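You operate a simulated robot arm through the tools that you are given. There is no shell and no other tool.

You run a simulated robot arm. Do the job below in one go: nothing can be reset, and whatever is moved stays where it is left.

## Task
Stand the beaker in the pale carton, add two scoops of paper shreds and shut the striped flap.
Fine: shreds from the fill tub, none beside the carton, scoop back on its spot. Set down upright: teal gift beaker.

The check looks at the end state, three seconds after you hand in, the way a careful person would. Anything else that was tipped, shoved, dropped, spilled or broken makes it a failure.

## Robot
A 7-joint arm with a three-finger gripper, fixed in place. Base frame: the origin is at the foot of the arm, x ahead of it, y to its left, z up; the work surface is at about z = 860. Readings come in mm, degrees, newtons and seconds.
Its first joint turns from -166.0 to 166.0 degrees. Payload 2.69 kg.
Tool frame: the origin (TCP) lies between the finger pads and is the grasp point; the fingertips stand 29 mm ahead of it; z points along the fingers, y is the line along which they close. The gripper opens to 120 mm. The gripper's body begins 78 mm behind the TCP.
Orientation is that of the tool frame in the base frame, as a unit quaternion [w, x, y, z]. With the fingers straight down and closing along the base's y, the tool's x points along the base's -x, its y along +y and its z along -z.

## Interface
- The arm moves only by the tool send_rows. Its argument "series" is a list of rows, each a list of 3 entries, a list of its own where there are three numbers: the shift along the tool's x, y, z in m, then the turn, a rotation vector about the tool's x, y, z in degrees, then the gripper command, from -1 (fully open) to 1 (shut), values between in proportion. In form: [[[tx, ty, tz], [ax, ay, az], claw], ...]. A call has 1 to 20 rows; each row shifts and turns the commanded pose from where the row before left it, along the tool's axes as they then stand. Rows are played at 5 a second. More than 50 mm and 8.6 degrees between two rows, or a gripper value outside its range, and nothing of the call is played. A pose out of reach is approached as far as the arm can. The call stops where the force on the tool passes 60 N (or 10 N more than at its start, if that is more) or the arm is blocked; 0.2 s more then pass. The fingers move at their own pace and stop on an object; they squeeze with about 32 N. The grip force told is the motor's: it shows also when the fingers shut on nothing. Time passes only in rows, and 0.2 s behind the last, so rows that do not move let the fingers close. The reply holds the time, the measured pose of the TCP, the force on the tool along the base axes, the opening and the grip force, in the units named above and with some noise, with the torque about the TCP (base axes, N m) and any sound that the robot's microphone picked up.
- Cameras (640 x 400 px; columns grow to the right, rows downward): "scene" is fixed at [49.6, -650.7, 1498.7]; the picture's right is [0.61, -0.79, 0.00], its down [-0.34, -0.26, -0.90] and it looks along [0.72, 0.55, -0.43] (base axes); focal length 340 px, centre (320, 200). "wrist" rides on the gripper at [63, 0, -104] in the tool frame; the picture's right is [0.00, 1.00, 0.00], its down [-0.83, 0.00, -0.56] and it looks along [-0.56, 0.00, 0.83] (tool axes); focal length 275 px, centre (320, 200). There is no depth. A picture from a camera that has moved, and an enlarged one, comes with that camera's place and axes in the base frame and with its lens.
- snapshot(camera): a new picture of that camera. No time passes.
- slide_trunk(by): slides the trunk up (or, below 0, down) by that many mm; the arm rides with it, the base frame stays. It gives what a move gives, with no picture.
- enlarge(camera, box): a new picture of the part [left, top, right, bottom] of that camera's present view, enlarged. No time passes.
- close_job(): hands the job in; it is judged then, once.

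Places have to be worked out from the pictures, the camera data and where the tool is seen. Open the gripper and draw the arm clear of the work before you hand the job in, unless the task says otherwise.

The tools are called as name(argument=value, ...) on one line, values as JSON. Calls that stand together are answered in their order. send_rows: Moves the arm, as the interface text tells. Its arguments: {"type":"object","properties":{"series":{"type":"array","items":{"type":"array"}}},"required":["series"]} The other tools are called the same way: slide_trunk (by) slides the trunk up or down; snapshot (camera) takes a picture; enlarge (camera, box) takes an enlarged picture of a part of a camera's view; close_job () hands the job in.

At the start:

```text
clock: 0.0
tcp_pos: [550.5, -20.3, 1309.5]
ee_rot: [0.0, 0.0, 1.0, -0.001]
ft_force: [0.9, -0.5, -0.2]
ft_torque: [-0.02, -0.01, 0.0]
grip_width: 120.1
finger_force: 0.1
trunk travel left (down, up): [-425.0, 161.0]
```

scene: 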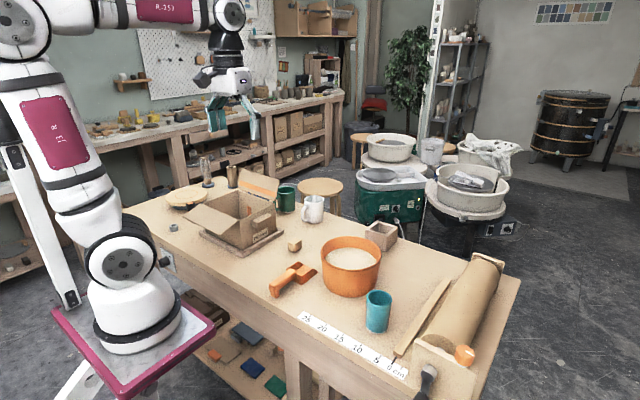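
wrist: 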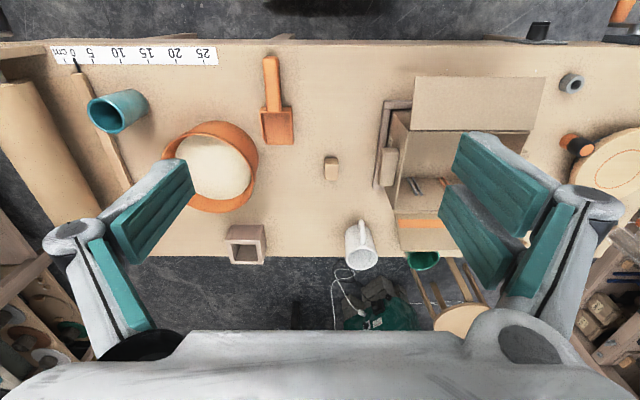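

I see the carton on the left of the bench, the orange tub with pale shreds, the orange scoop and the teal beaker. I'll take enlarged views of these to work out positions before moving.

enlarge(camera="scene", box=[160, 150, 340, 270])

enlarge(camera="scene", box=[250, 220, 430, 340])

enlarge(camera="wrist", box=[340, 40, 640, 280])

enlarge(camera="wrist", box=[40, 30, 340, 270])

```text
3.33 times, centred on (250, 210) of scene
camera zoom: at [49.6, -650.7, 1498.7], right [0.61, -0.79, 0.0], down [-0.34, -0.26, -0.9], along [0.72, 0.55, -0.43], focal length 1135 px, centre (553, 167)
```

zoom: 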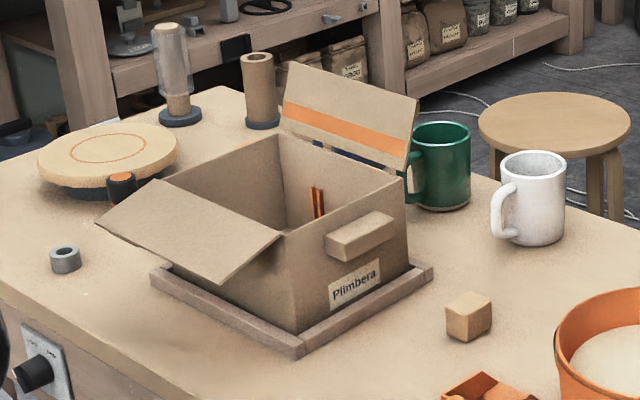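

```text
3.33 times, centred on (340, 280) of scene
camera zoom: at [49.6, -650.7, 1498.7], right [0.61, -0.79, 0.0], down [-0.34, -0.26, -0.9], along [0.72, 0.55, -0.43], focal length 1135 px, centre (253, -67)
```

zoom: 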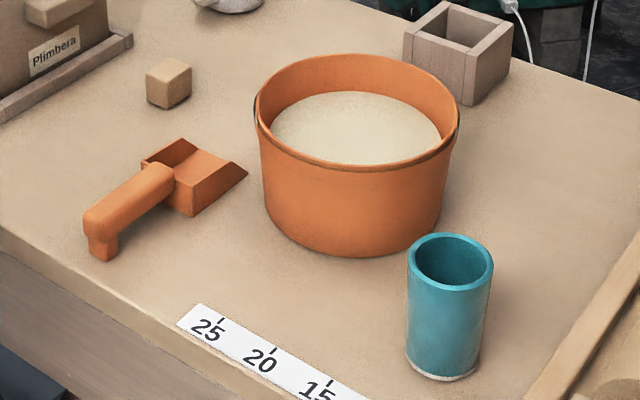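

```text
1.67 times, centred on (490, 160) of wrist
camera zoom: at [487.5, -21.0, 1412.9], right [0.0, 1.0, 0.0], down [0.83, 0.0, 0.56], along [0.56, 0.0, -0.83], focal length 459 px, centre (37, 267)
```

zoom: 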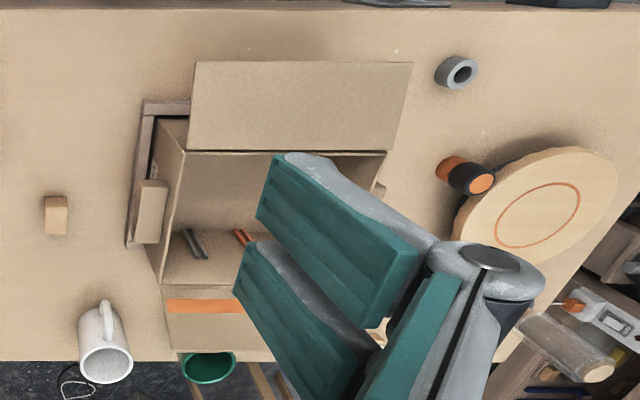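

```text
1.67 times, centred on (190, 150) of wrist
camera zoom: at [487.5, -21.0, 1412.9], right [0.0, 1.0, 0.0], down [0.83, 0.0, 0.56], along [0.56, 0.0, -0.83], focal length 459 px, centre (537, 283)
```

zoom: 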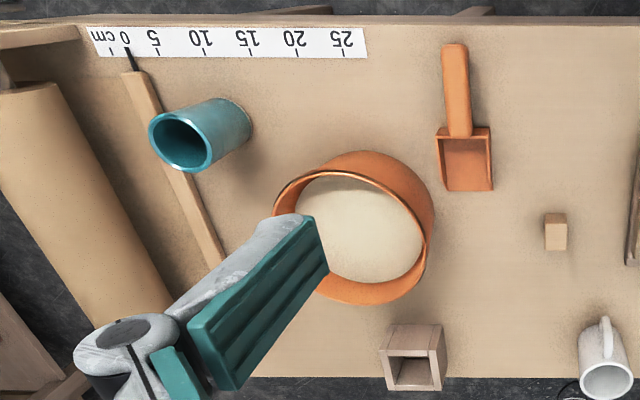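

The carton sits against an L-shaped wooden strip and there seem to be small things inside it. I'll look closer at its inside, the scoop and the beaker before planning.

enlarge(camera="scene", box=[228, 190, 276, 222])

enlarge(camera="wrist", box=[380, 130, 480, 195])

enlarge(camera="scene", box=[260, 250, 335, 300])

enlarge(camera="wrist", box=[240, 45, 320, 155])

```text
12.50 times, centred on (252, 206) of scene
camera zoom: at [49.6, -650.7, 1498.7], right [0.61, -0.79, 0.0], down [-0.34, -0.26, -0.9], along [0.72, 0.55, -0.43], focal length 4257 px, centre (1170, 125)
```

zoom: 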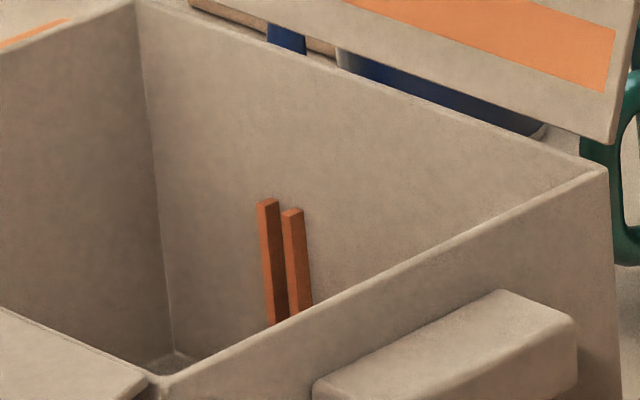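

```text
6.15 times, centred on (430, 162) of wrist
camera zoom: at [487.5, -21.0, 1412.9], right [0.0, 1.0, 0.0], down [0.83, 0.0, 0.56], along [0.56, 0.0, -0.83], focal length 1694 px, centre (-357, 431)
```

zoom: 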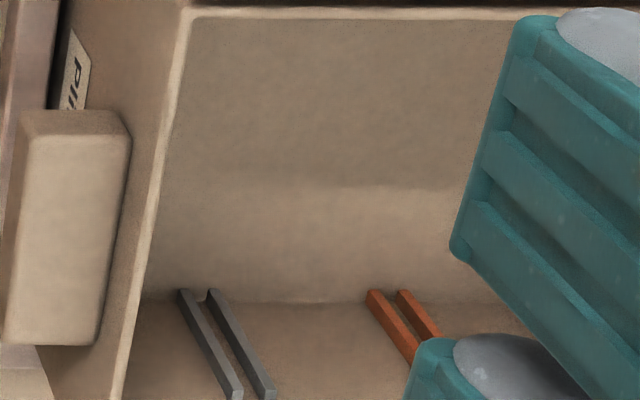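

```text
8.00 times, centred on (298, 275) of scene
camera zoom: at [49.6, -650.7, 1498.7], right [0.61, -0.79, 0.0], down [-0.34, -0.26, -0.9], along [0.72, 0.55, -0.43], focal length 2724 px, centre (500, -400)
```

zoom: 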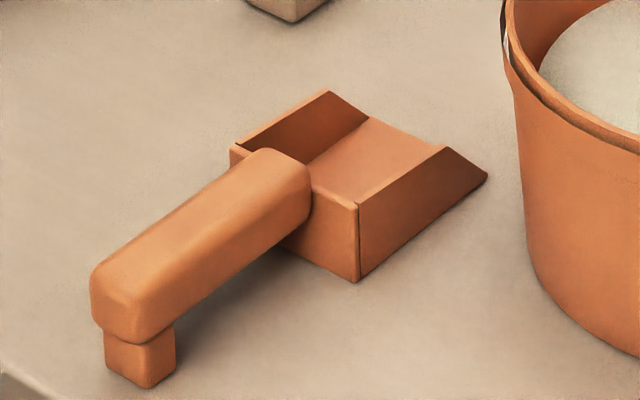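

```text
3.64 times, centred on (280, 100) of wrist
camera zoom: at [487.5, -21.0, 1412.9], right [0.0, 1.0, 0.0], down [0.83, 0.0, 0.56], along [0.56, 0.0, -0.83], focal length 1001 px, centre (466, 564)
```

zoom: 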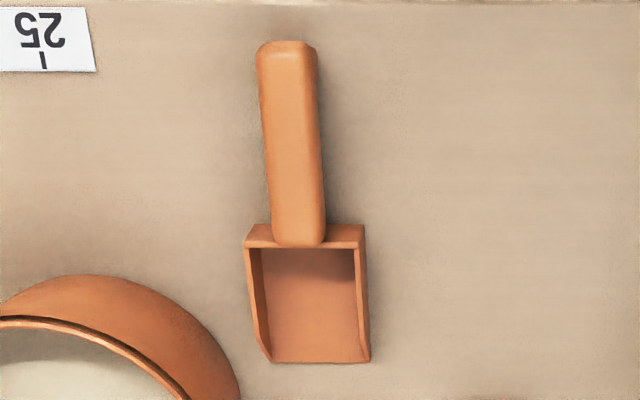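

The rails inside the carton are on its far wall, about x 813. I put the beaker near (634, -382) with its rim at z 943, the tub at (740, -233), the scoop along x at y -105, and the carton at x 655–817, y 130–321 with its rim at z 975. I'll turn the gripper by 90° first so that it closes along base x.

send_rows(series=[[[0, 0, 0], [0, 0, 8.2], -1], [[0, 0, 0], [0, 0, 8.2], -1], [[0, 0, 0], [0, 0, 8.2], -1], [[0, 0, 0], [0, 0, 8.2], -1], [[0, 0, 0], [0, 0, 8.2], -1], [[0, 0, 0], [0, 0, 8.2], -1], [[0, 0, 0], [0, 0, 8.2], -1], [[0, 0, 0], [0, 0, 8.2], -1], [[0, 0, 0], [0, 0, 8.2], -1], [[0, 0, 0], [0, 0, 8.2], -1], [[0, 0, 0], [0, 0, 8.0], -1], [[0, 0, 0], [0, 0, 0], -1]])

```text
clock: 2.6
tcp_pos: [551.3, -21.0, 1308.6]
ee_rot: [0.0, 0.708, 0.706, 0.0]
ft_force: [0.8, 0.1, -0.3]
ft_torque: [-0.01, 0.0, -0.04]
grip_width: 119.4
finger_force: 0.0
trunk travel left (down, up): [-425.0, 161.0]
```

The turn worked: tool x now points along base +y and tool y along +x. Next I move to about 120 mm above the beaker and look from there.

send_rows(series=[[[-0.0361, 0.0083, 0.0249], [0, 0, 0], -1], [[-0.0361, 0.0083, 0.0249], [0, 0, 0], -1], [[-0.0361, 0.0083, 0.0249], [0, 0, 0], -1], [[-0.0361, 0.0083, 0.0249], [0, 0, 0], -1], [[-0.0361, 0.0083, 0.0249], [0, 0, 0], -1], [[-0.0361, 0.0083, 0.0249], [0, 0, 0], -1], [[-0.0361, 0.0083, 0.0249], [0, 0, 0], -1], [[-0.0361, 0.0083, 0.0249], [0, 0, 0], -1], [[-0.0361, 0.0083, 0.0249], [0, 0, 0], -1], [[-0.0361, 0.0083, 0.0249], [0, 0, 0], -1], [[0, 0, 0], [0, 0, 0], -1]])

snapshot(camera="wrist")

snapshot(camera="scene")

```text
clock: 5.0
tcp_pos: [632.3, -383.1, 1061.1]
ee_rot: [0.0, 0.707, 0.707, 0.0]
ft_force: [0.7, 0.2, -0.3]
ft_torque: [-0.02, 0.03, 0.0]
grip_width: 119.9
finger_force: 0.0
trunk travel left (down, up): [-425.0, 161.0]
```

```text
taken
camera wrist: at [632.3, -319.4, 1165.4], right [1.0, 0.0, 0.0], down [0.0, -0.83, 0.56], along [0.0, -0.56, -0.83], focal length 275 px, centre (320, 200)
```

wrist: 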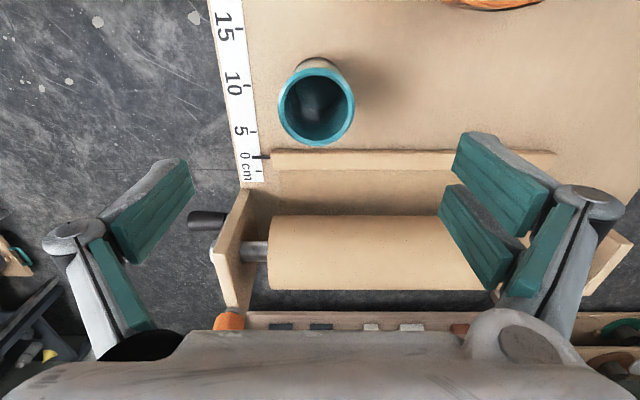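

```text
taken
```

scene: 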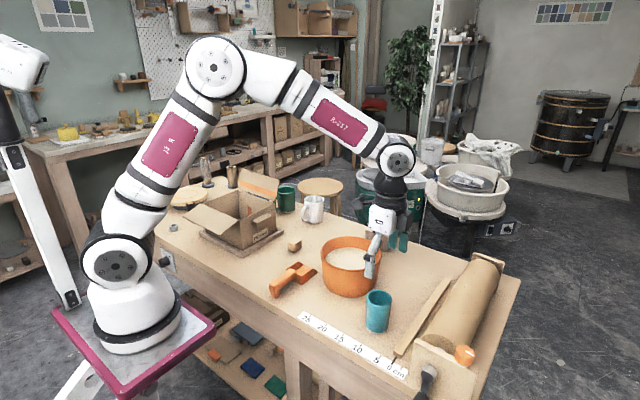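

The beaker's rim appears centred near (631, -377). I'll enlarge to check the fit and what's inside it.

enlarge(camera="wrist", box=[250, 40, 390, 170])

enlarge(camera="scene", box=[345, 275, 415, 345])

```text
3.08 times, centred on (320, 105) of wrist
camera zoom: at [632.3, -319.4, 1165.4], right [1.0, 0.0, 0.0], down [0.0, -0.83, 0.56], along [0.0, -0.56, -0.83], focal length 847 px, centre (320, 492)
```

zoom: 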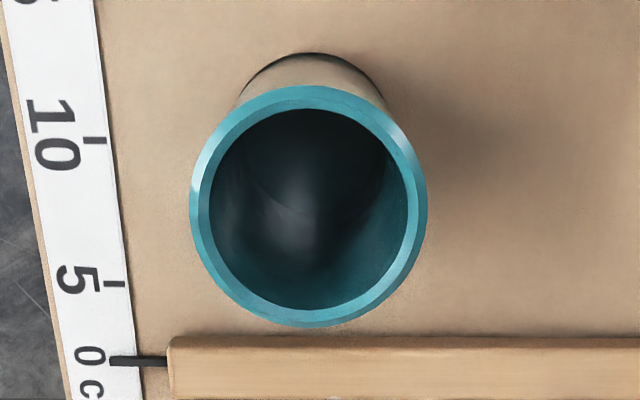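

```text
5.71 times, centred on (380, 310) of scene
camera zoom: at [49.6, -650.7, 1498.7], right [0.61, -0.79, 0.0], down [-0.34, -0.26, -0.9], along [0.72, 0.55, -0.43], focal length 1946 px, centre (-23, -429)
```

zoom: 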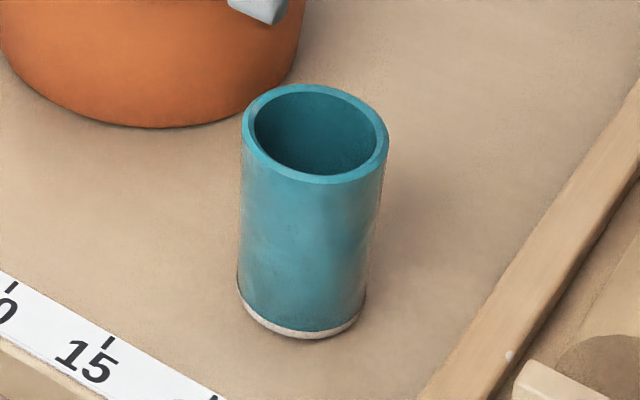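

The beaker is centred at about (630, -381), roughly 60 mm across and 83 mm tall. I descend around it with the gripper fully open to TCP z of about 908.

send_rows(series=[[[0.0021, -0.0023, 0.02], [0, 0, 0], -1], [[0, 0, 0.03], [0, 0, 0], -1], [[0, 0, 0.03], [0, 0, 0], -1], [[0, 0, 0.03], [0, 0, 0], -1], [[0, 0, 0.025], [0, 0, 0], -1], [[0, 0, 0.018], [0, 0, 0], -1], [[0, 0, 0], [0, 0, 0], -1]])

snapshot(camera="wrist")

snapshot(camera="scene")

```text
clock: 6.6
tcp_pos: [630.1, -379.4, 904.7]
ee_rot: [0.0, 0.707, 0.707, -0.001]
ft_force: [-0.8, 0.4, 0.4]
ft_torque: [-0.02, 0.01, -0.01]
grip_width: 120.1
finger_force: 0.1
trunk travel left (down, up): [-425.0, 161.0]
```

```text
taken
camera wrist: at [630.2, -316.7, 1010.0], right [1.0, 0.0, 0.0], down [0.0, -0.83, 0.56], along [0.0, -0.56, -0.83], focal length 275 px, centre (320, 200)
```

wrist: 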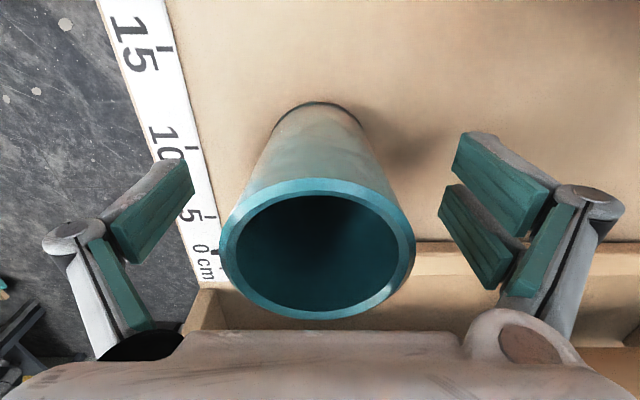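

```text
taken
```

scene: 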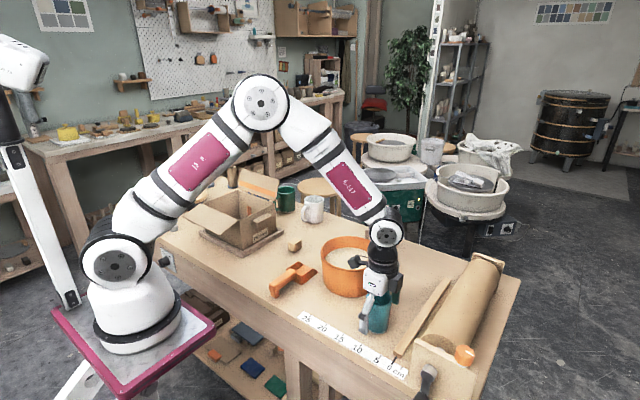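

The beaker is centred between the fingers. I shift 2 mm toward -y and close on it.

send_rows(series=[[[-0.002, 0, 0], [0, 0, 0], -1], [[0, 0, 0], [0, 0, 0], -0.6], [[0, 0, 0], [0, 0, 0], -0.2], [[0, 0, 0], [0, 0, 0], 0.0], [[0, 0, 0], [0, 0, 0], 0.2], [[0, 0, 0], [0, 0, 0], 0.5], [[0, 0, 0], [0, 0, 0], 1], [[0, 0, 0], [0, 0, 0], 1], [[0, 0, 0], [0, 0, 0], 1]])

```text
clock: 8.6
tcp_pos: [631.0, -381.1, 904.8]
ee_rot: [0.001, 0.707, 0.707, 0.0]
ft_force: [0.7, -0.6, 0.1]
ft_torque: [-0.05, 0.04, 0.02]
grip_width: 52.6
finger_force: 32.1
trunk travel left (down, up): [-425.0, 161.0]
```

The grip closed at 52.6 mm with 32 N. I'll check how it sits before lifting.

snapshot(camera="wrist")

enlarge(camera="scene", box=[330, 230, 430, 345])

```text
taken
camera wrist: at [630.1, -318.4, 1010.0], right [1.0, 0.0, 0.0], down [0.0, -0.83, 0.56], along [0.0, -0.56, -0.83], focal length 275 px, centre (320, 200)
```

wrist: 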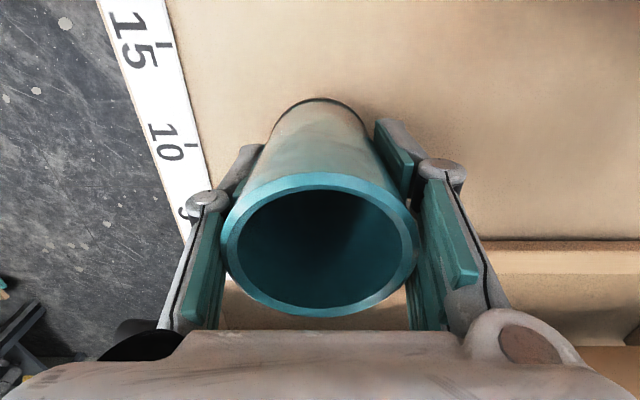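

```text
3.48 times, centred on (380, 288) of scene
camera zoom: at [49.6, -650.7, 1498.7], right [0.61, -0.79, 0.0], down [-0.34, -0.26, -0.9], along [0.72, 0.55, -0.43], focal length 1184 px, centre (111, -104)
```

zoom: 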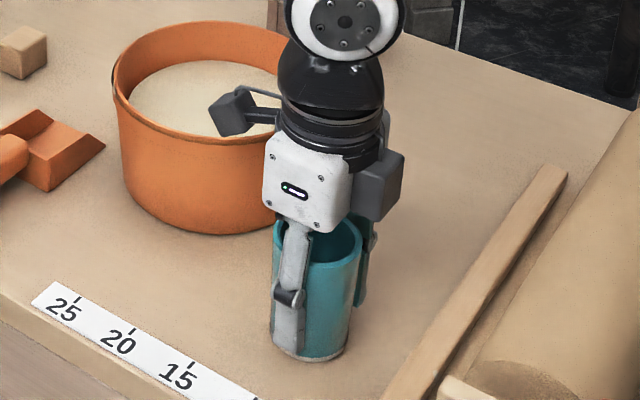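

The beaker is held squarely. I lift it 175 mm straight up.

send_rows(series=[[[0, 0, -0.01], [0, 0, 0], 1], [[0, 0, -0.025], [0, 0, 0], 1], [[0, 0, -0.035], [0, 0, 0], 1], [[0, 0, -0.035], [0, 0, 0], 1], [[0, 0, -0.035], [0, 0, 0], 1], [[0, 0, -0.025], [0, 0, 0], 1], [[0, 0, -0.01], [0, 0, 0], 1], [[0, 0, 0], [0, 0, 0], 1]])

snapshot(camera="scene")

```text
clock: 10.4
tcp_pos: [631.4, -379.8, 1080.1]
ee_rot: [0.0, 0.707, 0.707, 0.0]
ft_force: [-0.9, 0.3, -2.1]
ft_torque: [0.03, 0.01, -0.01]
grip_width: 52.8
finger_force: 32.2
trunk travel left (down, up): [-425.0, 161.0]
```

```text
taken
```

scene: 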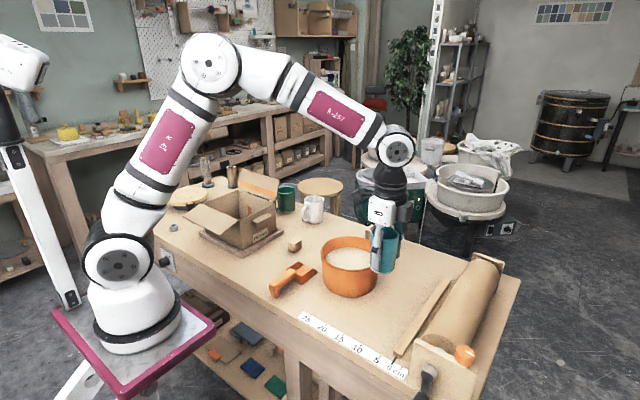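

The beaker is lifted and upright, weighing about 2 N. Now I carry it level to above the carton.

send_rows(series=[[[0.02, 0.0032, 0], [0, 0, 0], 1], [[0.035, 0.0056, 0], [0, 0, 0], 1], [[0.04, 0.0064, 0], [0, 0, 0], 1], [[0.04, 0.0064, 0], [0, 0, 0], 1], [[0.04, 0.0064, 0], [0, 0, 0], 1], [[0.04, 0.0064, 0], [0, 0, 0], 1], [[0.04, 0.0064, 0], [0, 0, 0], 1], [[0.04, 0.0064, 0], [0, 0, 0], 1], [[0.04, 0.0064, 0], [0, 0, 0], 1], [[0.04, 0.0064, 0], [0, 0, 0], 1], [[0.04, 0.0064, 0], [0, 0, 0], 1], [[0.04, 0.0064, 0], [0, 0, 0], 1], [[0.04, 0.0064, 0], [0, 0, 0], 1], [[0.04, 0.0064, 0], [0, 0, 0], 1], [[0.04, 0.0064, 0], [0, 0, 0], 1], [[0.04, 0.0064, 0], [0, 0, 0], 1], [[0.023, 0.0036, 0], [0, 0, 0], 1], [[0.01, 0.0016, 0], [0, 0, 0], 1], [[0, 0, 0], [0, 0, 0], 1]])

snapshot(camera="wrist")

snapshot(camera="scene")

```text
clock: 14.4
tcp_pos: [734.9, 266.4, 1081.8]
ee_rot: [0.0, 0.707, 0.707, 0.0]
ft_force: [0.0, -1.1, -2.9]
ft_torque: [-0.01, 0.0, 0.01]
grip_width: 52.7
finger_force: 32.1
trunk travel left (down, up): [-425.0, 161.0]
```

```text
taken
camera wrist: at [734.0, 330.5, 1185.6], right [1.0, 0.0, 0.0], down [0.0, -0.83, 0.56], along [0.0, -0.56, -0.83], focal length 275 px, centre (320, 200)
```

wrist: 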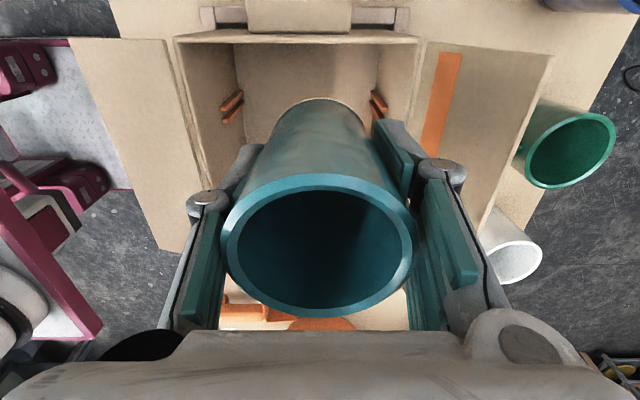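

```text
taken
```

scene: 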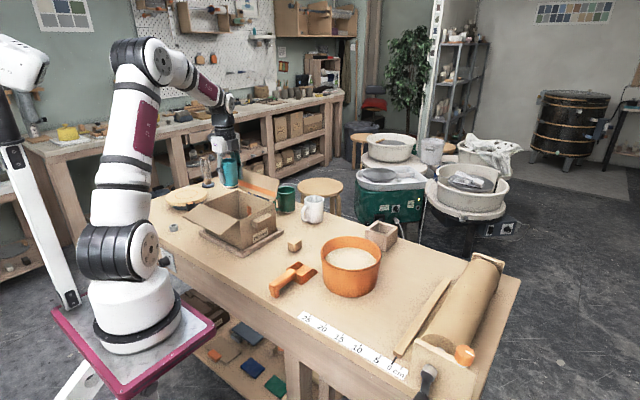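

The beaker is above the carton. I'll zoom into the carton interior to check clearances before lowering.

enlarge(camera="wrist", box=[160, 0, 460, 190])

enlarge(camera="scene", box=[180, 80, 300, 270])

```text
2.11 times, centred on (310, 95) of wrist
camera zoom: at [734.0, 330.5, 1185.6], right [1.0, 0.0, 0.0], down [0.0, -0.83, 0.56], along [0.0, -0.56, -0.83], focal length 580 px, centre (341, 421)
```

zoom: 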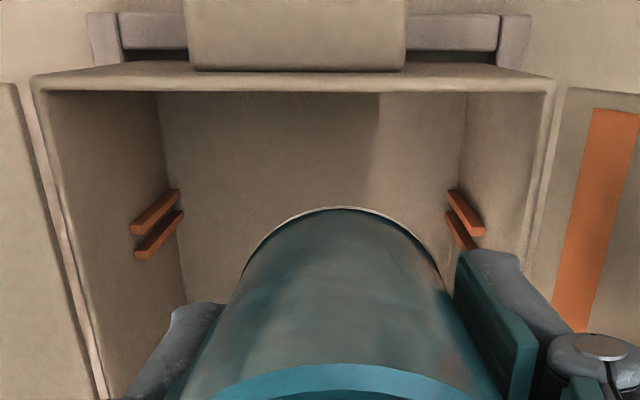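

```text
2.11 times, centred on (240, 175) of scene
camera zoom: at [49.6, -650.7, 1498.7], right [0.61, -0.79, 0.0], down [-0.34, -0.26, -0.9], along [0.72, 0.55, -0.43], focal length 717 px, centre (488, 253)
```

zoom: 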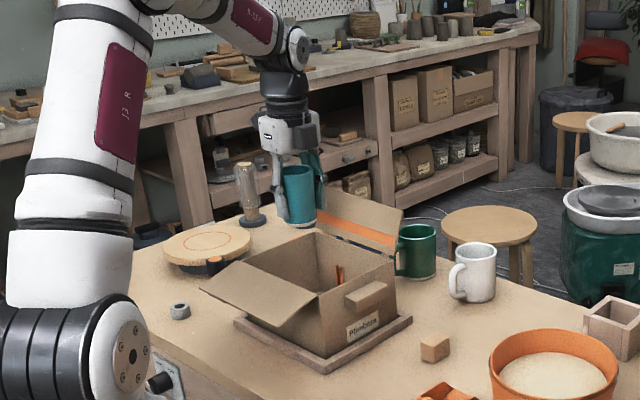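

The carton's inner width runs from about x 643 to 797, with its middle near x 720, and the rails are at y 250 on both side walls. I shift to (720, 272) and lower most of the way, to TCP z of about 920.

send_rows(series=[[[0.0056, -0.015, 0], [0, 0, 0], 1], [[0, 0, 0], [0, 0, 0], 1], [[0, 0, 0.02], [0, 0, 0], 1], [[0, 0, 0.025], [0, 0, 0], 1], [[0, 0, 0.025], [0, 0, 0], 1], [[0, 0, 0.025], [0, 0, 0], 1], [[0, 0, 0.025], [0, 0, 0], 1], [[0, 0, 0.02], [0, 0, 0], 1], [[0, 0, 0.015], [0, 0, 0], 1], [[0, 0, 0.006], [0, 0, 0], 1], [[0, 0, 0], [0, 0, 0], 1]])

snapshot(camera="wrist")

enlarge(camera="scene", box=[160, 120, 310, 260])

```text
clock: 16.8
tcp_pos: [719.6, 272.3, 919.0]
ee_rot: [0.0, 0.707, 0.707, -0.001]
ft_force: [0.5, 0.7, -2.9]
ft_torque: [-0.02, 0.02, -0.02]
grip_width: 53.0
finger_force: 32.0
trunk travel left (down, up): [-425.0, 161.0]
```

```text
taken
camera wrist: at [720.1, 335.6, 1024.6], right [1.0, 0.0, 0.0], down [0.0, -0.83, 0.56], along [0.0, -0.56, -0.83], focal length 275 px, centre (320, 200)
```

wrist: 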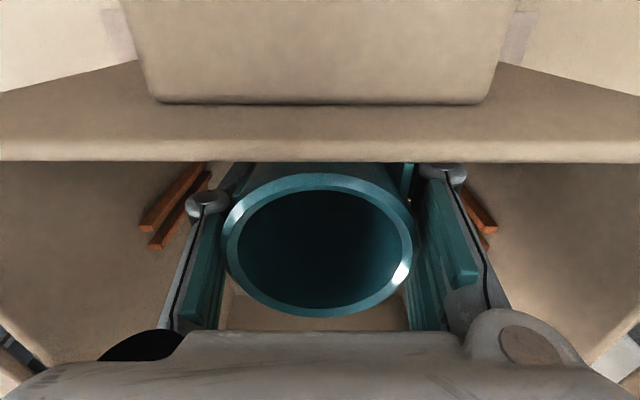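

```text
2.86 times, centred on (235, 190) of scene
camera zoom: at [49.6, -650.7, 1498.7], right [0.61, -0.79, 0.0], down [-0.34, -0.26, -0.9], along [0.72, 0.55, -0.43], focal length 973 px, centre (563, 229)
```

zoom: 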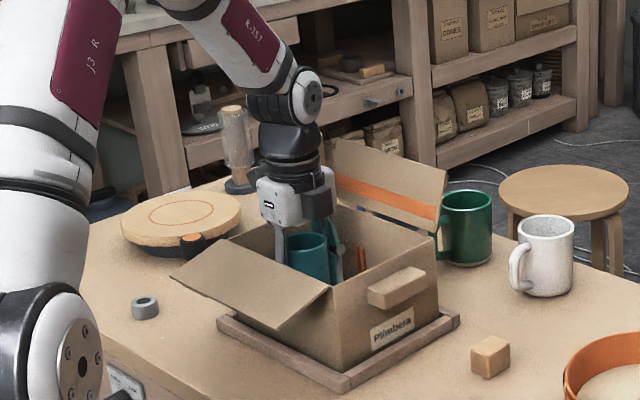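

There's about 10 mm to the +y wall and the fingers are clear of the rails. I lower in small steps and watch the force for floor contact.

send_rows(series=[[[0, 0, 0.003], [0, 0, 0], 1], [[0, 0, 0.002], [0, 0, 0], 1], [[0, 0, 0.002], [0, 0, 0], 1], [[0, 0, 0], [0, 0, 0], 1]])

```text
clock: 17.8
tcp_pos: [720.0, 271.5, 913.8]
ee_rot: [0.0, 0.707, 0.707, 0.0]
ft_force: [0.2, 0.4, -2.7]
ft_torque: [0.0, -0.01, 0.01]
grip_width: 52.9
finger_force: 31.6
trunk travel left (down, up): [-425.0, 161.0]
```

No contact at 913.8, so I continue in 1.5 mm steps.

send_rows(series=[[[0, 0, 0.0015], [0, 0, 0], 1], [[0, 0, 0.0015], [0, 0, 0], 1], [[0, 0, 0], [0, 0, 0], 1]])

```text
clock: 18.6
tcp_pos: [720.6, 271.8, 910.9]
ee_rot: [0.0, 0.707, 0.707, 0.0]
ft_force: [0.2, 0.0, -2.0]
ft_torque: [-0.01, 0.02, 0.0]
grip_width: 53.1
finger_force: 32.7
trunk travel left (down, up): [-425.0, 161.0]
```

Still free at about 911, so another 2 mm.

send_rows(series=[[[0, 0, 0.001], [0, 0, 0], 1], [[0, 0, 0.001], [0, 0, 0], 1], [[0, 0, 0], [0, 0, 0], 1]])

```text
clock: 19.4
tcp_pos: [720.4, 271.7, 910.1]
ee_rot: [0.0, 0.707, 0.708, 0.001]
ft_force: [0.8, -1.6, 9.8]
ft_torque: [-0.13, 0.12, 0.02]
grip_width: 52.9
finger_force: 31.7
trunk travel left (down, up): [-425.0, 161.0]
```

Contact, at 9.8 N, so the carton floor is at about z 865. I open partway to 84 mm, which keeps the fingers off the rails, and retreat straight up.

send_rows(series=[[[0, 0, 0], [0, 0, 0], 0.1], [[0, 0, 0], [0, 0, 0], -0.1], [[0, 0, 0], [0, 0, 0], -0.4], [[0, 0, 0], [0, 0, 0], -0.4], [[0, 0, 0], [0, 0, 0], -0.4]])

snapshot(camera="wrist")

```text
clock: 20.6
tcp_pos: [718.8, 271.8, 908.6]
ee_rot: [-0.001, 0.707, 0.707, 0.001]
ft_force: [0.3, 0.1, 0.3]
ft_torque: [-0.01, 0.01, 0.03]
grip_width: 84.0
finger_force: 0.1
trunk travel left (down, up): [-425.0, 161.0]
```

```text
taken
camera wrist: at [719.4, 335.0, 1013.1], right [1.0, 0.0, 0.0], down [0.0, -0.83, 0.56], along [0.0, -0.56, -0.83], focal length 275 px, centre (320, 200)
```

wrist: 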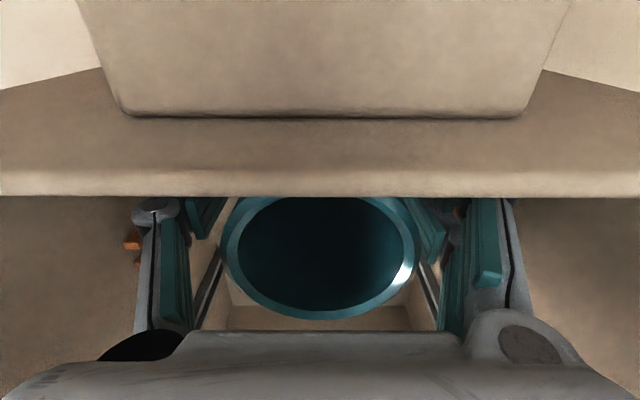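

The beaker is released and stands upright. I rise straight up out of the carton.

send_rows(series=[[[0, 0, -0.015], [0, 0, 0], -0.4], [[0, 0, -0.02], [0, 0, 0], -0.4], [[0, 0, -0.03], [0, 0, 0], -0.4], [[0, 0, -0.035], [0, 0, 0], -0.4], [[0, 0, -0.04], [0, 0, 0], -0.4], [[0, 0, -0.04], [0, 0, 0], -0.4], [[0, 0, -0.04], [0, 0, 0], -0.4], [[0, 0, 0], [0, 0, 0], -0.4]])

snapshot(camera="wrist")

enlarge(camera="scene", box=[170, 160, 310, 260])

```text
clock: 22.4
tcp_pos: [721.0, 271.6, 1127.9]
ee_rot: [-0.001, 0.707, 0.707, 0.0]
ft_force: [0.8, 0.4, 0.4]
ft_torque: [-0.01, -0.01, -0.04]
grip_width: 84.0
finger_force: 0.0
trunk travel left (down, up): [-425.0, 161.0]
```

```text
taken
camera wrist: at [720.6, 334.3, 1233.3], right [1.0, 0.0, 0.0], down [0.0, -0.83, 0.56], along [0.0, -0.56, -0.83], focal length 275 px, centre (320, 200)
```

wrist: 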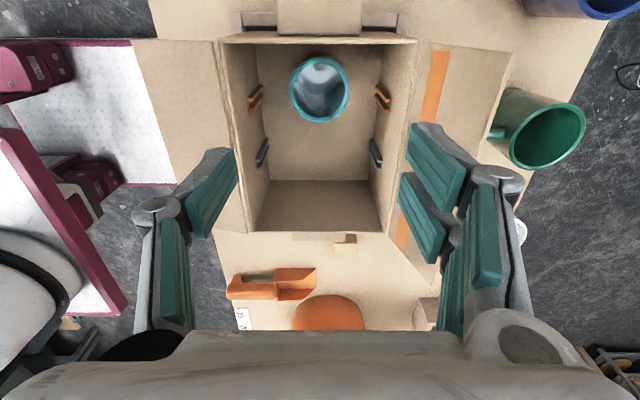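

```text
4.00 times, centred on (240, 210) of scene
camera zoom: at [49.6, -650.7, 1498.7], right [0.61, -0.79, 0.0], down [-0.34, -0.26, -0.9], along [0.72, 0.55, -0.43], focal length 1362 px, centre (640, 160)
```

zoom: 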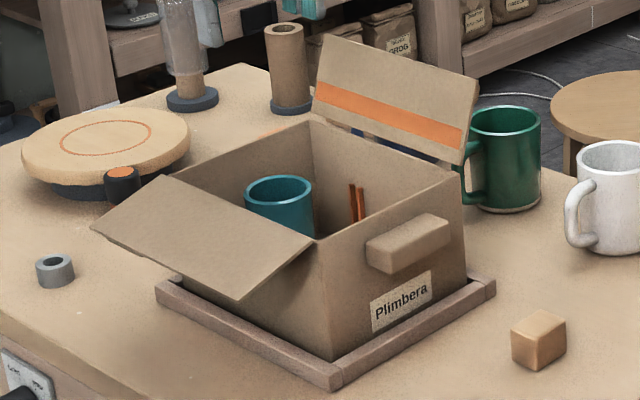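

The beaker is standing well at (720, 272). Now I turn the gripper back so it closes along y, and travel to above the scoop handle.

send_rows(series=[[[0, 0, 0], [0, 0, -8.2], -0.4], [[0, 0, 0], [0, 0, -8.2], -0.4], [[0, 0, 0], [0, 0, -8.2], -0.4], [[0, 0, 0], [0, 0, -8.2], -0.4], [[0, 0, 0], [0, 0, -8.2], -0.4], [[0, 0, 0], [0, 0, -8.2], -0.4], [[0, 0, 0], [0, 0, -8.2], -0.4], [[0, 0, 0], [0, 0, -8.2], -0.4], [[0, 0, 0], [0, 0, -8.2], -0.4], [[0, 0, 0], [0, 0, -8.2], -0.4], [[0, 0, 0], [0, 0, -8.0], -0.4], [[0.0131, -0.0417, 0.0098], [0, 0, 0], -0.4], [[0.0131, -0.0417, 0.0098], [0, 0, 0], -0.4], [[0.0131, -0.0417, 0.0098], [0, 0, 0], -0.4], [[0.0131, -0.0417, 0.0098], [0, 0, 0], -0.4], [[0.0131, -0.0417, 0.0098], [0, 0, 0], -0.4], [[0.0131, -0.0417, 0.0098], [0, 0, 0], -0.4], [[0.0131, -0.0417, 0.0098], [0, 0, 0], -0.4], [[0.0131, -0.0417, 0.0098], [0, 0, 0], -0.4], [[0.0131, -0.0417, 0.0098], [0, 0, 0], -0.4]])

send_rows(series=[[[0, 0, 0], [0, 0, 0], -0.4], [[0, 0, 0], [0, 0, 0], -0.4]])

snapshot(camera="wrist")

snapshot(camera="scene")

```text
clock: 26.6
tcp_pos: [603.0, -105.1, 1039.0]
ee_rot: [0.0, -0.001, 1.0, 0.0]
ft_force: [0.5, 0.2, -0.7]
ft_torque: [0.03, -0.01, -0.03]
grip_width: 84.0
finger_force: 0.0
trunk travel left (down, up): [-425.0, 161.0]
```

```text
clock: 27.2
tcp_pos: [604.4, -104.6, 1038.9]
ee_rot: [-0.001, 0.0, 1.0, 0.0]
ft_force: [-0.2, 0.5, -0.1]
ft_torque: [-0.01, -0.01, -0.02]
grip_width: 83.8
finger_force: 0.1
trunk travel left (down, up): [-425.0, 161.0]
```

```text
taken
camera wrist: at [540.6, -104.7, 1143.3], right [0.0, 1.0, 0.0], down [0.83, 0.0, 0.56], along [0.56, 0.0, -0.83], focal length 275 px, centre (320, 200)
```

wrist: 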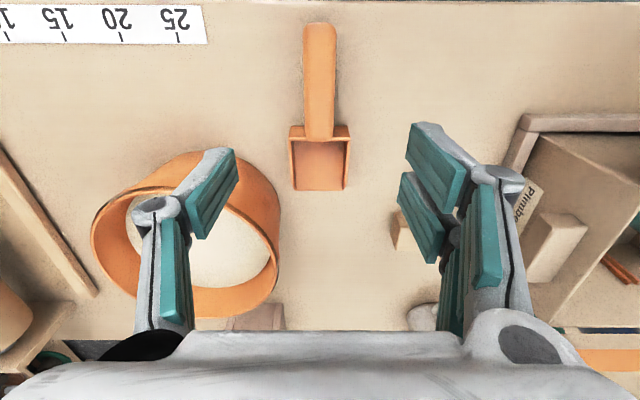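

```text
taken
```

scene: 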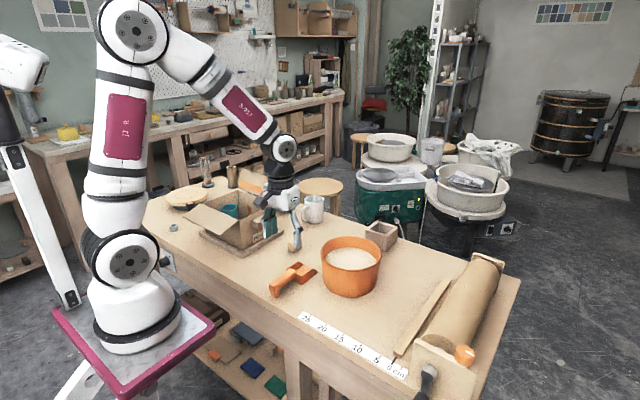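

The handle is centred at y -104.7 and runs from x 546 to 633, right under the tool. I take a close reference view of the scoop's spot, then descend to about z 897.

enlarge(camera="wrist", box=[260, 10, 380, 200])

send_rows(series=[[[0, 0, 0.03], [0, 0, 0], -0.4], [[0, 0, 0.03], [0, 0, 0], -0.4], [[0, 0, 0.03], [0, 0, 0], -0.4], [[0, 0, 0.025], [0, 0, 0], -0.4], [[0, 0, 0.015], [0, 0, 0], -0.4], [[0, 0, 0.01], [0, 0, 0], -0.4], [[0, 0, 0], [0, 0, 0], -0.4]])

snapshot(camera="wrist")

enlarge(camera="scene", box=[240, 200, 400, 320])

```text
2.11 times, centred on (320, 105) of wrist
camera zoom: at [540.6, -104.7, 1143.3], right [0.0, 1.0, 0.0], down [0.83, 0.0, 0.56], along [0.56, 0.0, -0.83], focal length 580 px, centre (320, 400)
```

zoom: 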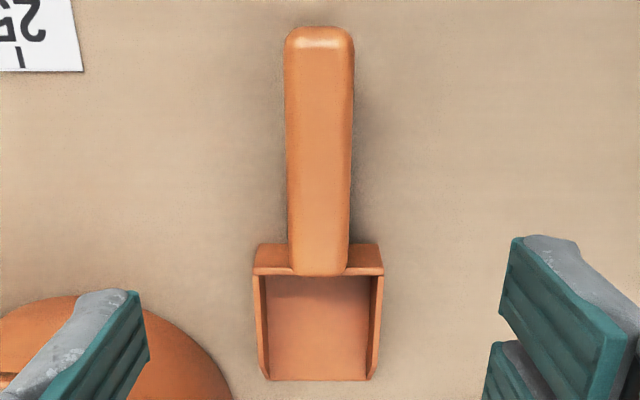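

```text
clock: 28.8
tcp_pos: [602.7, -103.5, 901.6]
ee_rot: [0.001, 0.0, 1.0, -0.001]
ft_force: [-0.6, 0.8, -0.8]
ft_torque: [0.01, 0.04, 0.05]
grip_width: 83.8
finger_force: 0.0
trunk travel left (down, up): [-425.0, 161.0]
```

```text
taken
camera wrist: at [539.7, -103.0, 1005.1], right [0.0, 1.0, 0.0], down [0.83, 0.0, 0.56], along [0.56, 0.0, -0.83], focal length 275 px, centre (320, 200)
```

wrist: 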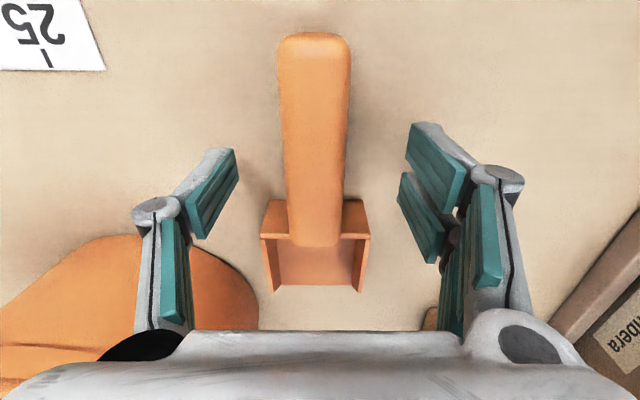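

```text
3.33 times, centred on (320, 260) of scene
camera zoom: at [49.6, -650.7, 1498.7], right [0.61, -0.79, 0.0], down [-0.34, -0.26, -0.9], along [0.72, 0.55, -0.43], focal length 1135 px, centre (320, 0)
```

zoom: 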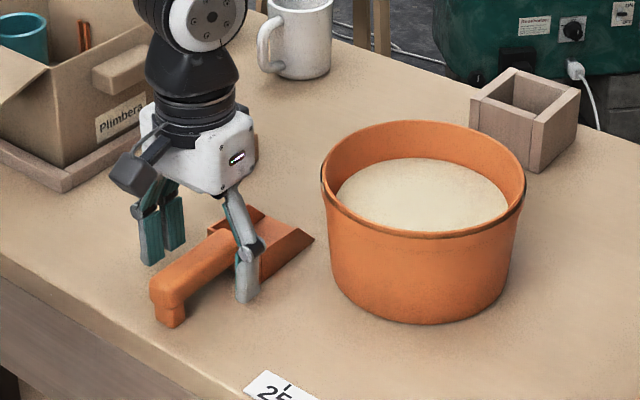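

The handle is about 1.5 mm to the -y side of the tool centre. I correct that, lower 4 mm and close on the handle.

send_rows(series=[[[0, -0.0015, 0.004], [0, 0, 0], -0.4], [[0, 0, 0], [0, 0, 0], 0.0], [[0, 0, 0], [0, 0, 0], 0.3], [[0, 0, 0], [0, 0, 0], 0.5], [[0, 0, 0], [0, 0, 0], 0.6], [[0, 0, 0], [0, 0, 0], 0.8], [[0, 0, 0], [0, 0, 0], 1], [[0, 0, 0], [0, 0, 0], 1], [[0, 0, 0], [0, 0, 0], 1]])

snapshot(camera="wrist")

enlarge(camera="scene", box=[240, 200, 400, 320])

```text
clock: 30.8
tcp_pos: [602.2, -104.8, 896.1]
ee_rot: [0.001, -0.001, 1.0, 0.0]
ft_force: [0.3, 0.2, 0.8]
ft_torque: [-0.01, 0.01, 0.0]
grip_width: 24.4
finger_force: 31.7
trunk travel left (down, up): [-425.0, 161.0]
```

```text
taken
camera wrist: at [539.5, -104.7, 1001.0], right [0.0, 1.0, 0.0], down [0.83, 0.0, 0.56], along [0.56, 0.0, -0.83], focal length 275 px, centre (320, 200)
```

wrist: 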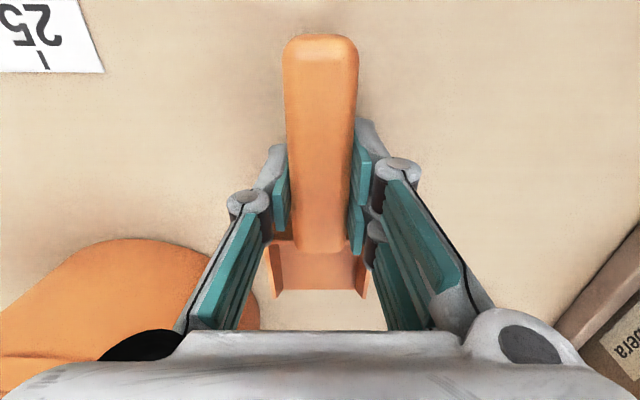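

```text
3.33 times, centred on (320, 260) of scene
camera zoom: at [49.6, -650.7, 1498.7], right [0.61, -0.79, 0.0], down [-0.34, -0.26, -0.9], along [0.72, 0.55, -0.43], focal length 1135 px, centre (320, 0)
```

zoom: 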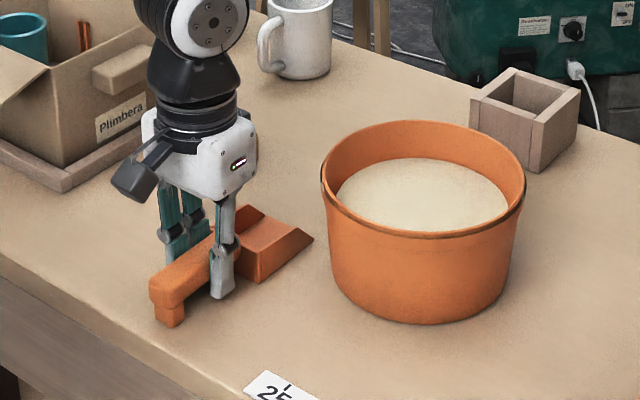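

The scoop is gripped at 24.4 mm; the grasp pose to return to is (602.2, -104.8, 896.1). I lift it straight up and check that it hangs level.

send_rows(series=[[[0, 0, -0.005], [0, 0, 0], 1], [[0, 0, -0.015], [0, 0, 0], 1], [[0, 0, -0.03], [0, 0, 0], 1], [[0, 0, -0.04], [0, 0, 0], 1], [[0, 0, -0.04], [0, 0, 0], 1], [[0, 0, -0.04], [0, 0, 0], 1], [[0, 0, -0.02], [0, 0, 0], 1], [[0, 0, 0], [0, 0, 0], 1]])

snapshot(camera="wrist")

enlarge(camera="scene", box=[230, 140, 410, 310])

```text
clock: 32.6
tcp_pos: [603.9, -105.5, 1089.5]
ee_rot: [-0.001, 0.0, 1.0, 0.0]
ft_force: [0.4, -0.3, -0.8]
ft_torque: [0.04, -0.02, 0.0]
grip_width: 24.4
finger_force: 32.2
trunk travel left (down, up): [-425.0, 161.0]
```

```text
taken
camera wrist: at [540.4, -104.9, 1192.9], right [0.0, 1.0, 0.0], down [0.83, 0.0, 0.56], along [0.56, 0.0, -0.83], focal length 275 px, centre (320, 200)
```

wrist: 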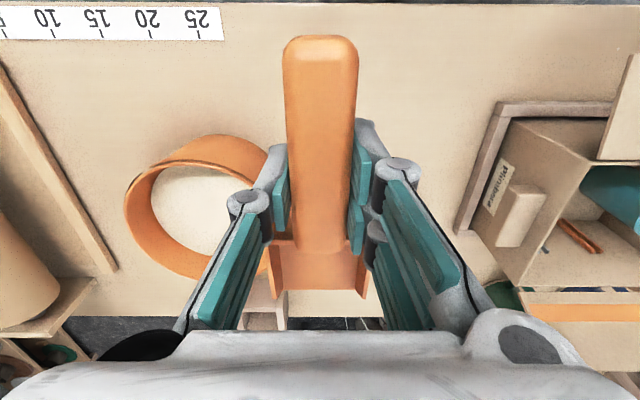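

```text
2.35 times, centred on (320, 225) of scene
camera zoom: at [49.6, -650.7, 1498.7], right [0.61, -0.79, 0.0], down [-0.34, -0.26, -0.9], along [0.72, 0.55, -0.43], focal length 801 px, centre (320, 141)
```

zoom: 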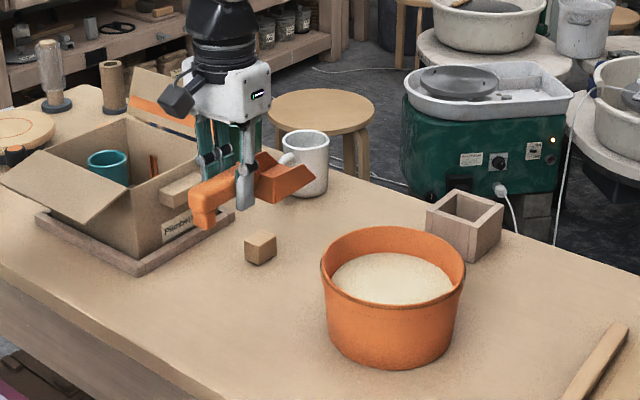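

The scoop hangs level, with tub centre about (737, -233), rim z 952 and shred surface about z 920. I move to above the tub and pitch the scoop tip down by 50° before entering.

send_rows(series=[[[-0.0066, -0.032, 0], [0, 0, 0], 1], [[-0.0066, -0.032, 0], [0, 0, 0], 1], [[-0.0066, -0.032, 0], [0, 0, 0], 1], [[-0.0067, -0.032, 0], [0, 0, 0], 1], [[-0.004, 0, 0.0045], [0, 8.333, 0], 1], [[-0.00461, 0, 0.00387], [0, 8.333, 0], 1], [[-0.00512, 0, 0.00316], [0, 8.333, 0], 1], [[-0.00553, 0, 0.00239], [0, 8.333, 0], 1], [[-0.00581, 0, 0.00156], [0, 8.333, 0], 1], [[-0.00598, 0, 0.0007], [0, 8.333, 0], 1], [[0, 0, 0], [0, 0, 0], 1]])

snapshot(camera="wrist")

enlarge(camera="scene", box=[260, 160, 420, 310])

```text
clock: 35.0
tcp_pos: [653.2, -232.6, 1058.8]
ee_rot: [-0.423, 0.001, 0.906, 0.0]
ft_force: [-0.9, -0.5, -1.0]
ft_torque: [0.0, -0.01, -0.01]
grip_width: 24.3
finger_force: 32.0
trunk travel left (down, up): [-425.0, 161.0]
```

```text
taken
camera wrist: at [691.9, -233.0, 1174.4], right [0.0, 1.0, 0.0], down [0.96, 0.0, -0.28], along [-0.28, 0.0, -0.96], focal length 275 px, centre (320, 200)
```

wrist: 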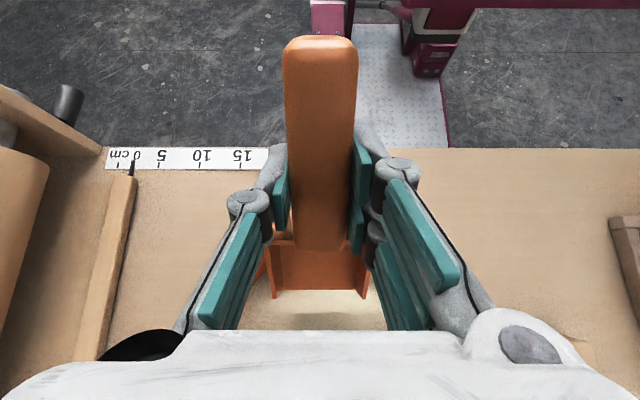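

```text
2.67 times, centred on (340, 235) of scene
camera zoom: at [49.6, -650.7, 1498.7], right [0.61, -0.79, 0.0], down [-0.34, -0.26, -0.9], along [0.72, 0.55, -0.43], focal length 908 px, centre (267, 107)
```

zoom: 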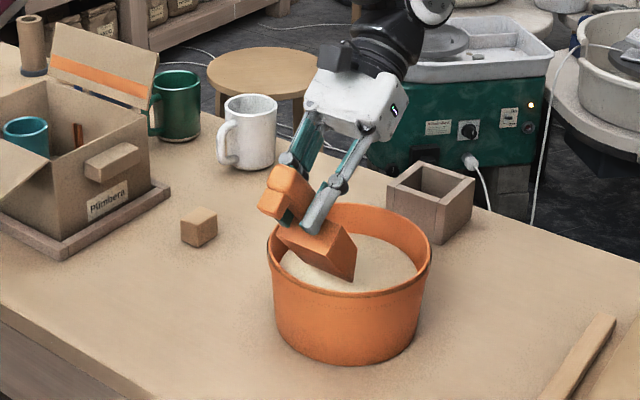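

The pose is as planned: the tip is over the shreds at about (699, -233, 948). I push the tip into the shreds, holding the 50° pitch, to about z 882.

send_rows(series=[[[-0.01873, 0, 0.00397], [0, 0, 0], 1], [[-0.01873, 0, 0.00397], [0, 0, 0], 1], [[-0.01873, 0, 0.00397], [0, 0, 0], 1], [[-0.01873, 0, 0.00397], [0, 0, 0], 1]])

enlarge(camera="scene", box=[290, 210, 400, 310])

snapshot(camera="wrist")

```text
clock: 36.0
tcp_pos: [685.1, -235.2, 994.1]
ee_rot: [-0.423, 0.0, 0.906, -0.001]
ft_force: [-9.0, 0.5, 25.8]
ft_torque: [0.28, -0.95, 0.15]
grip_width: 24.4
finger_force: 32.2
trunk travel left (down, up): [-425.0, 161.0]
```

```text
4.00 times, centred on (345, 260) of scene
camera zoom: at [49.6, -650.7, 1498.7], right [0.61, -0.79, 0.0], down [-0.34, -0.26, -0.9], along [0.72, 0.55, -0.43], focal length 1362 px, centre (220, -40)
```

zoom: 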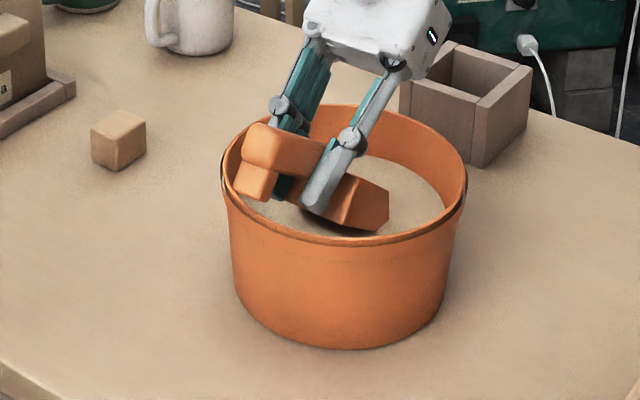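

```text
taken
camera wrist: at [725.3, -233.6, 1109.8], right [0.0, 1.0, 0.0], down [0.96, 0.0, -0.28], along [-0.28, 0.0, -0.96], focal length 275 px, centre (320, 200)
```

wrist: 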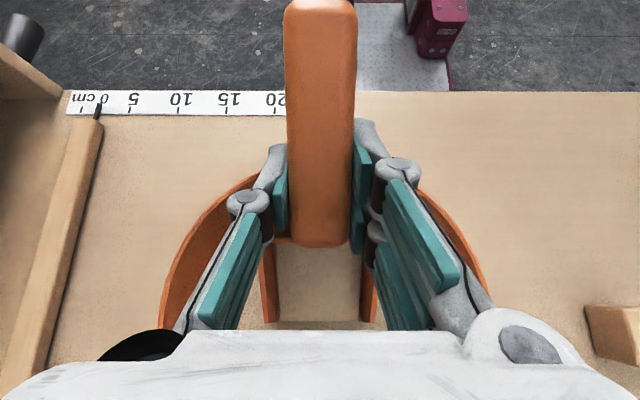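

The force rose to about 27 N and the scoop seems to have shifted in the grip. I look closely before doing anything else.

enlarge(camera="scene", box=[315, 225, 385, 270])

enlarge(camera="wrist", box=[240, 0, 400, 340])

```text
8.89 times, centred on (350, 248) of scene
camera zoom: at [49.6, -650.7, 1498.7], right [0.61, -0.79, 0.0], down [-0.34, -0.26, -0.9], along [0.72, 0.55, -0.43], focal length 3027 px, centre (53, -222)
```

zoom: 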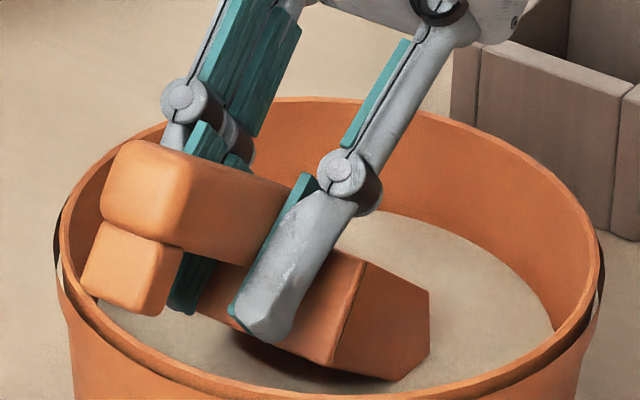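

```text
1.18 times, centred on (320, 170) of wrist
camera zoom: at [725.3, -233.6, 1109.8], right [0.0, 1.0, 0.0], down [0.96, 0.0, -0.28], along [-0.28, 0.0, -0.96], focal length 324 px, centre (320, 235)
```

zoom: 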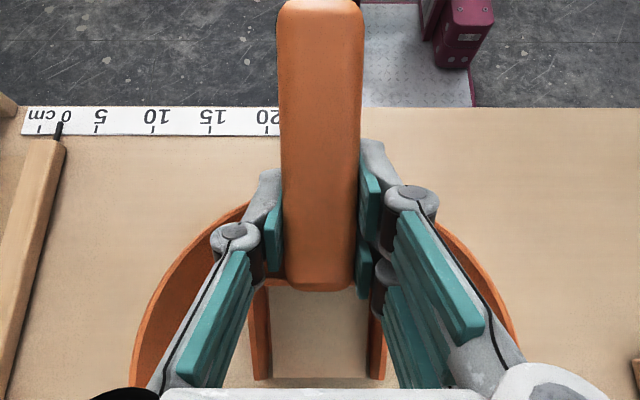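

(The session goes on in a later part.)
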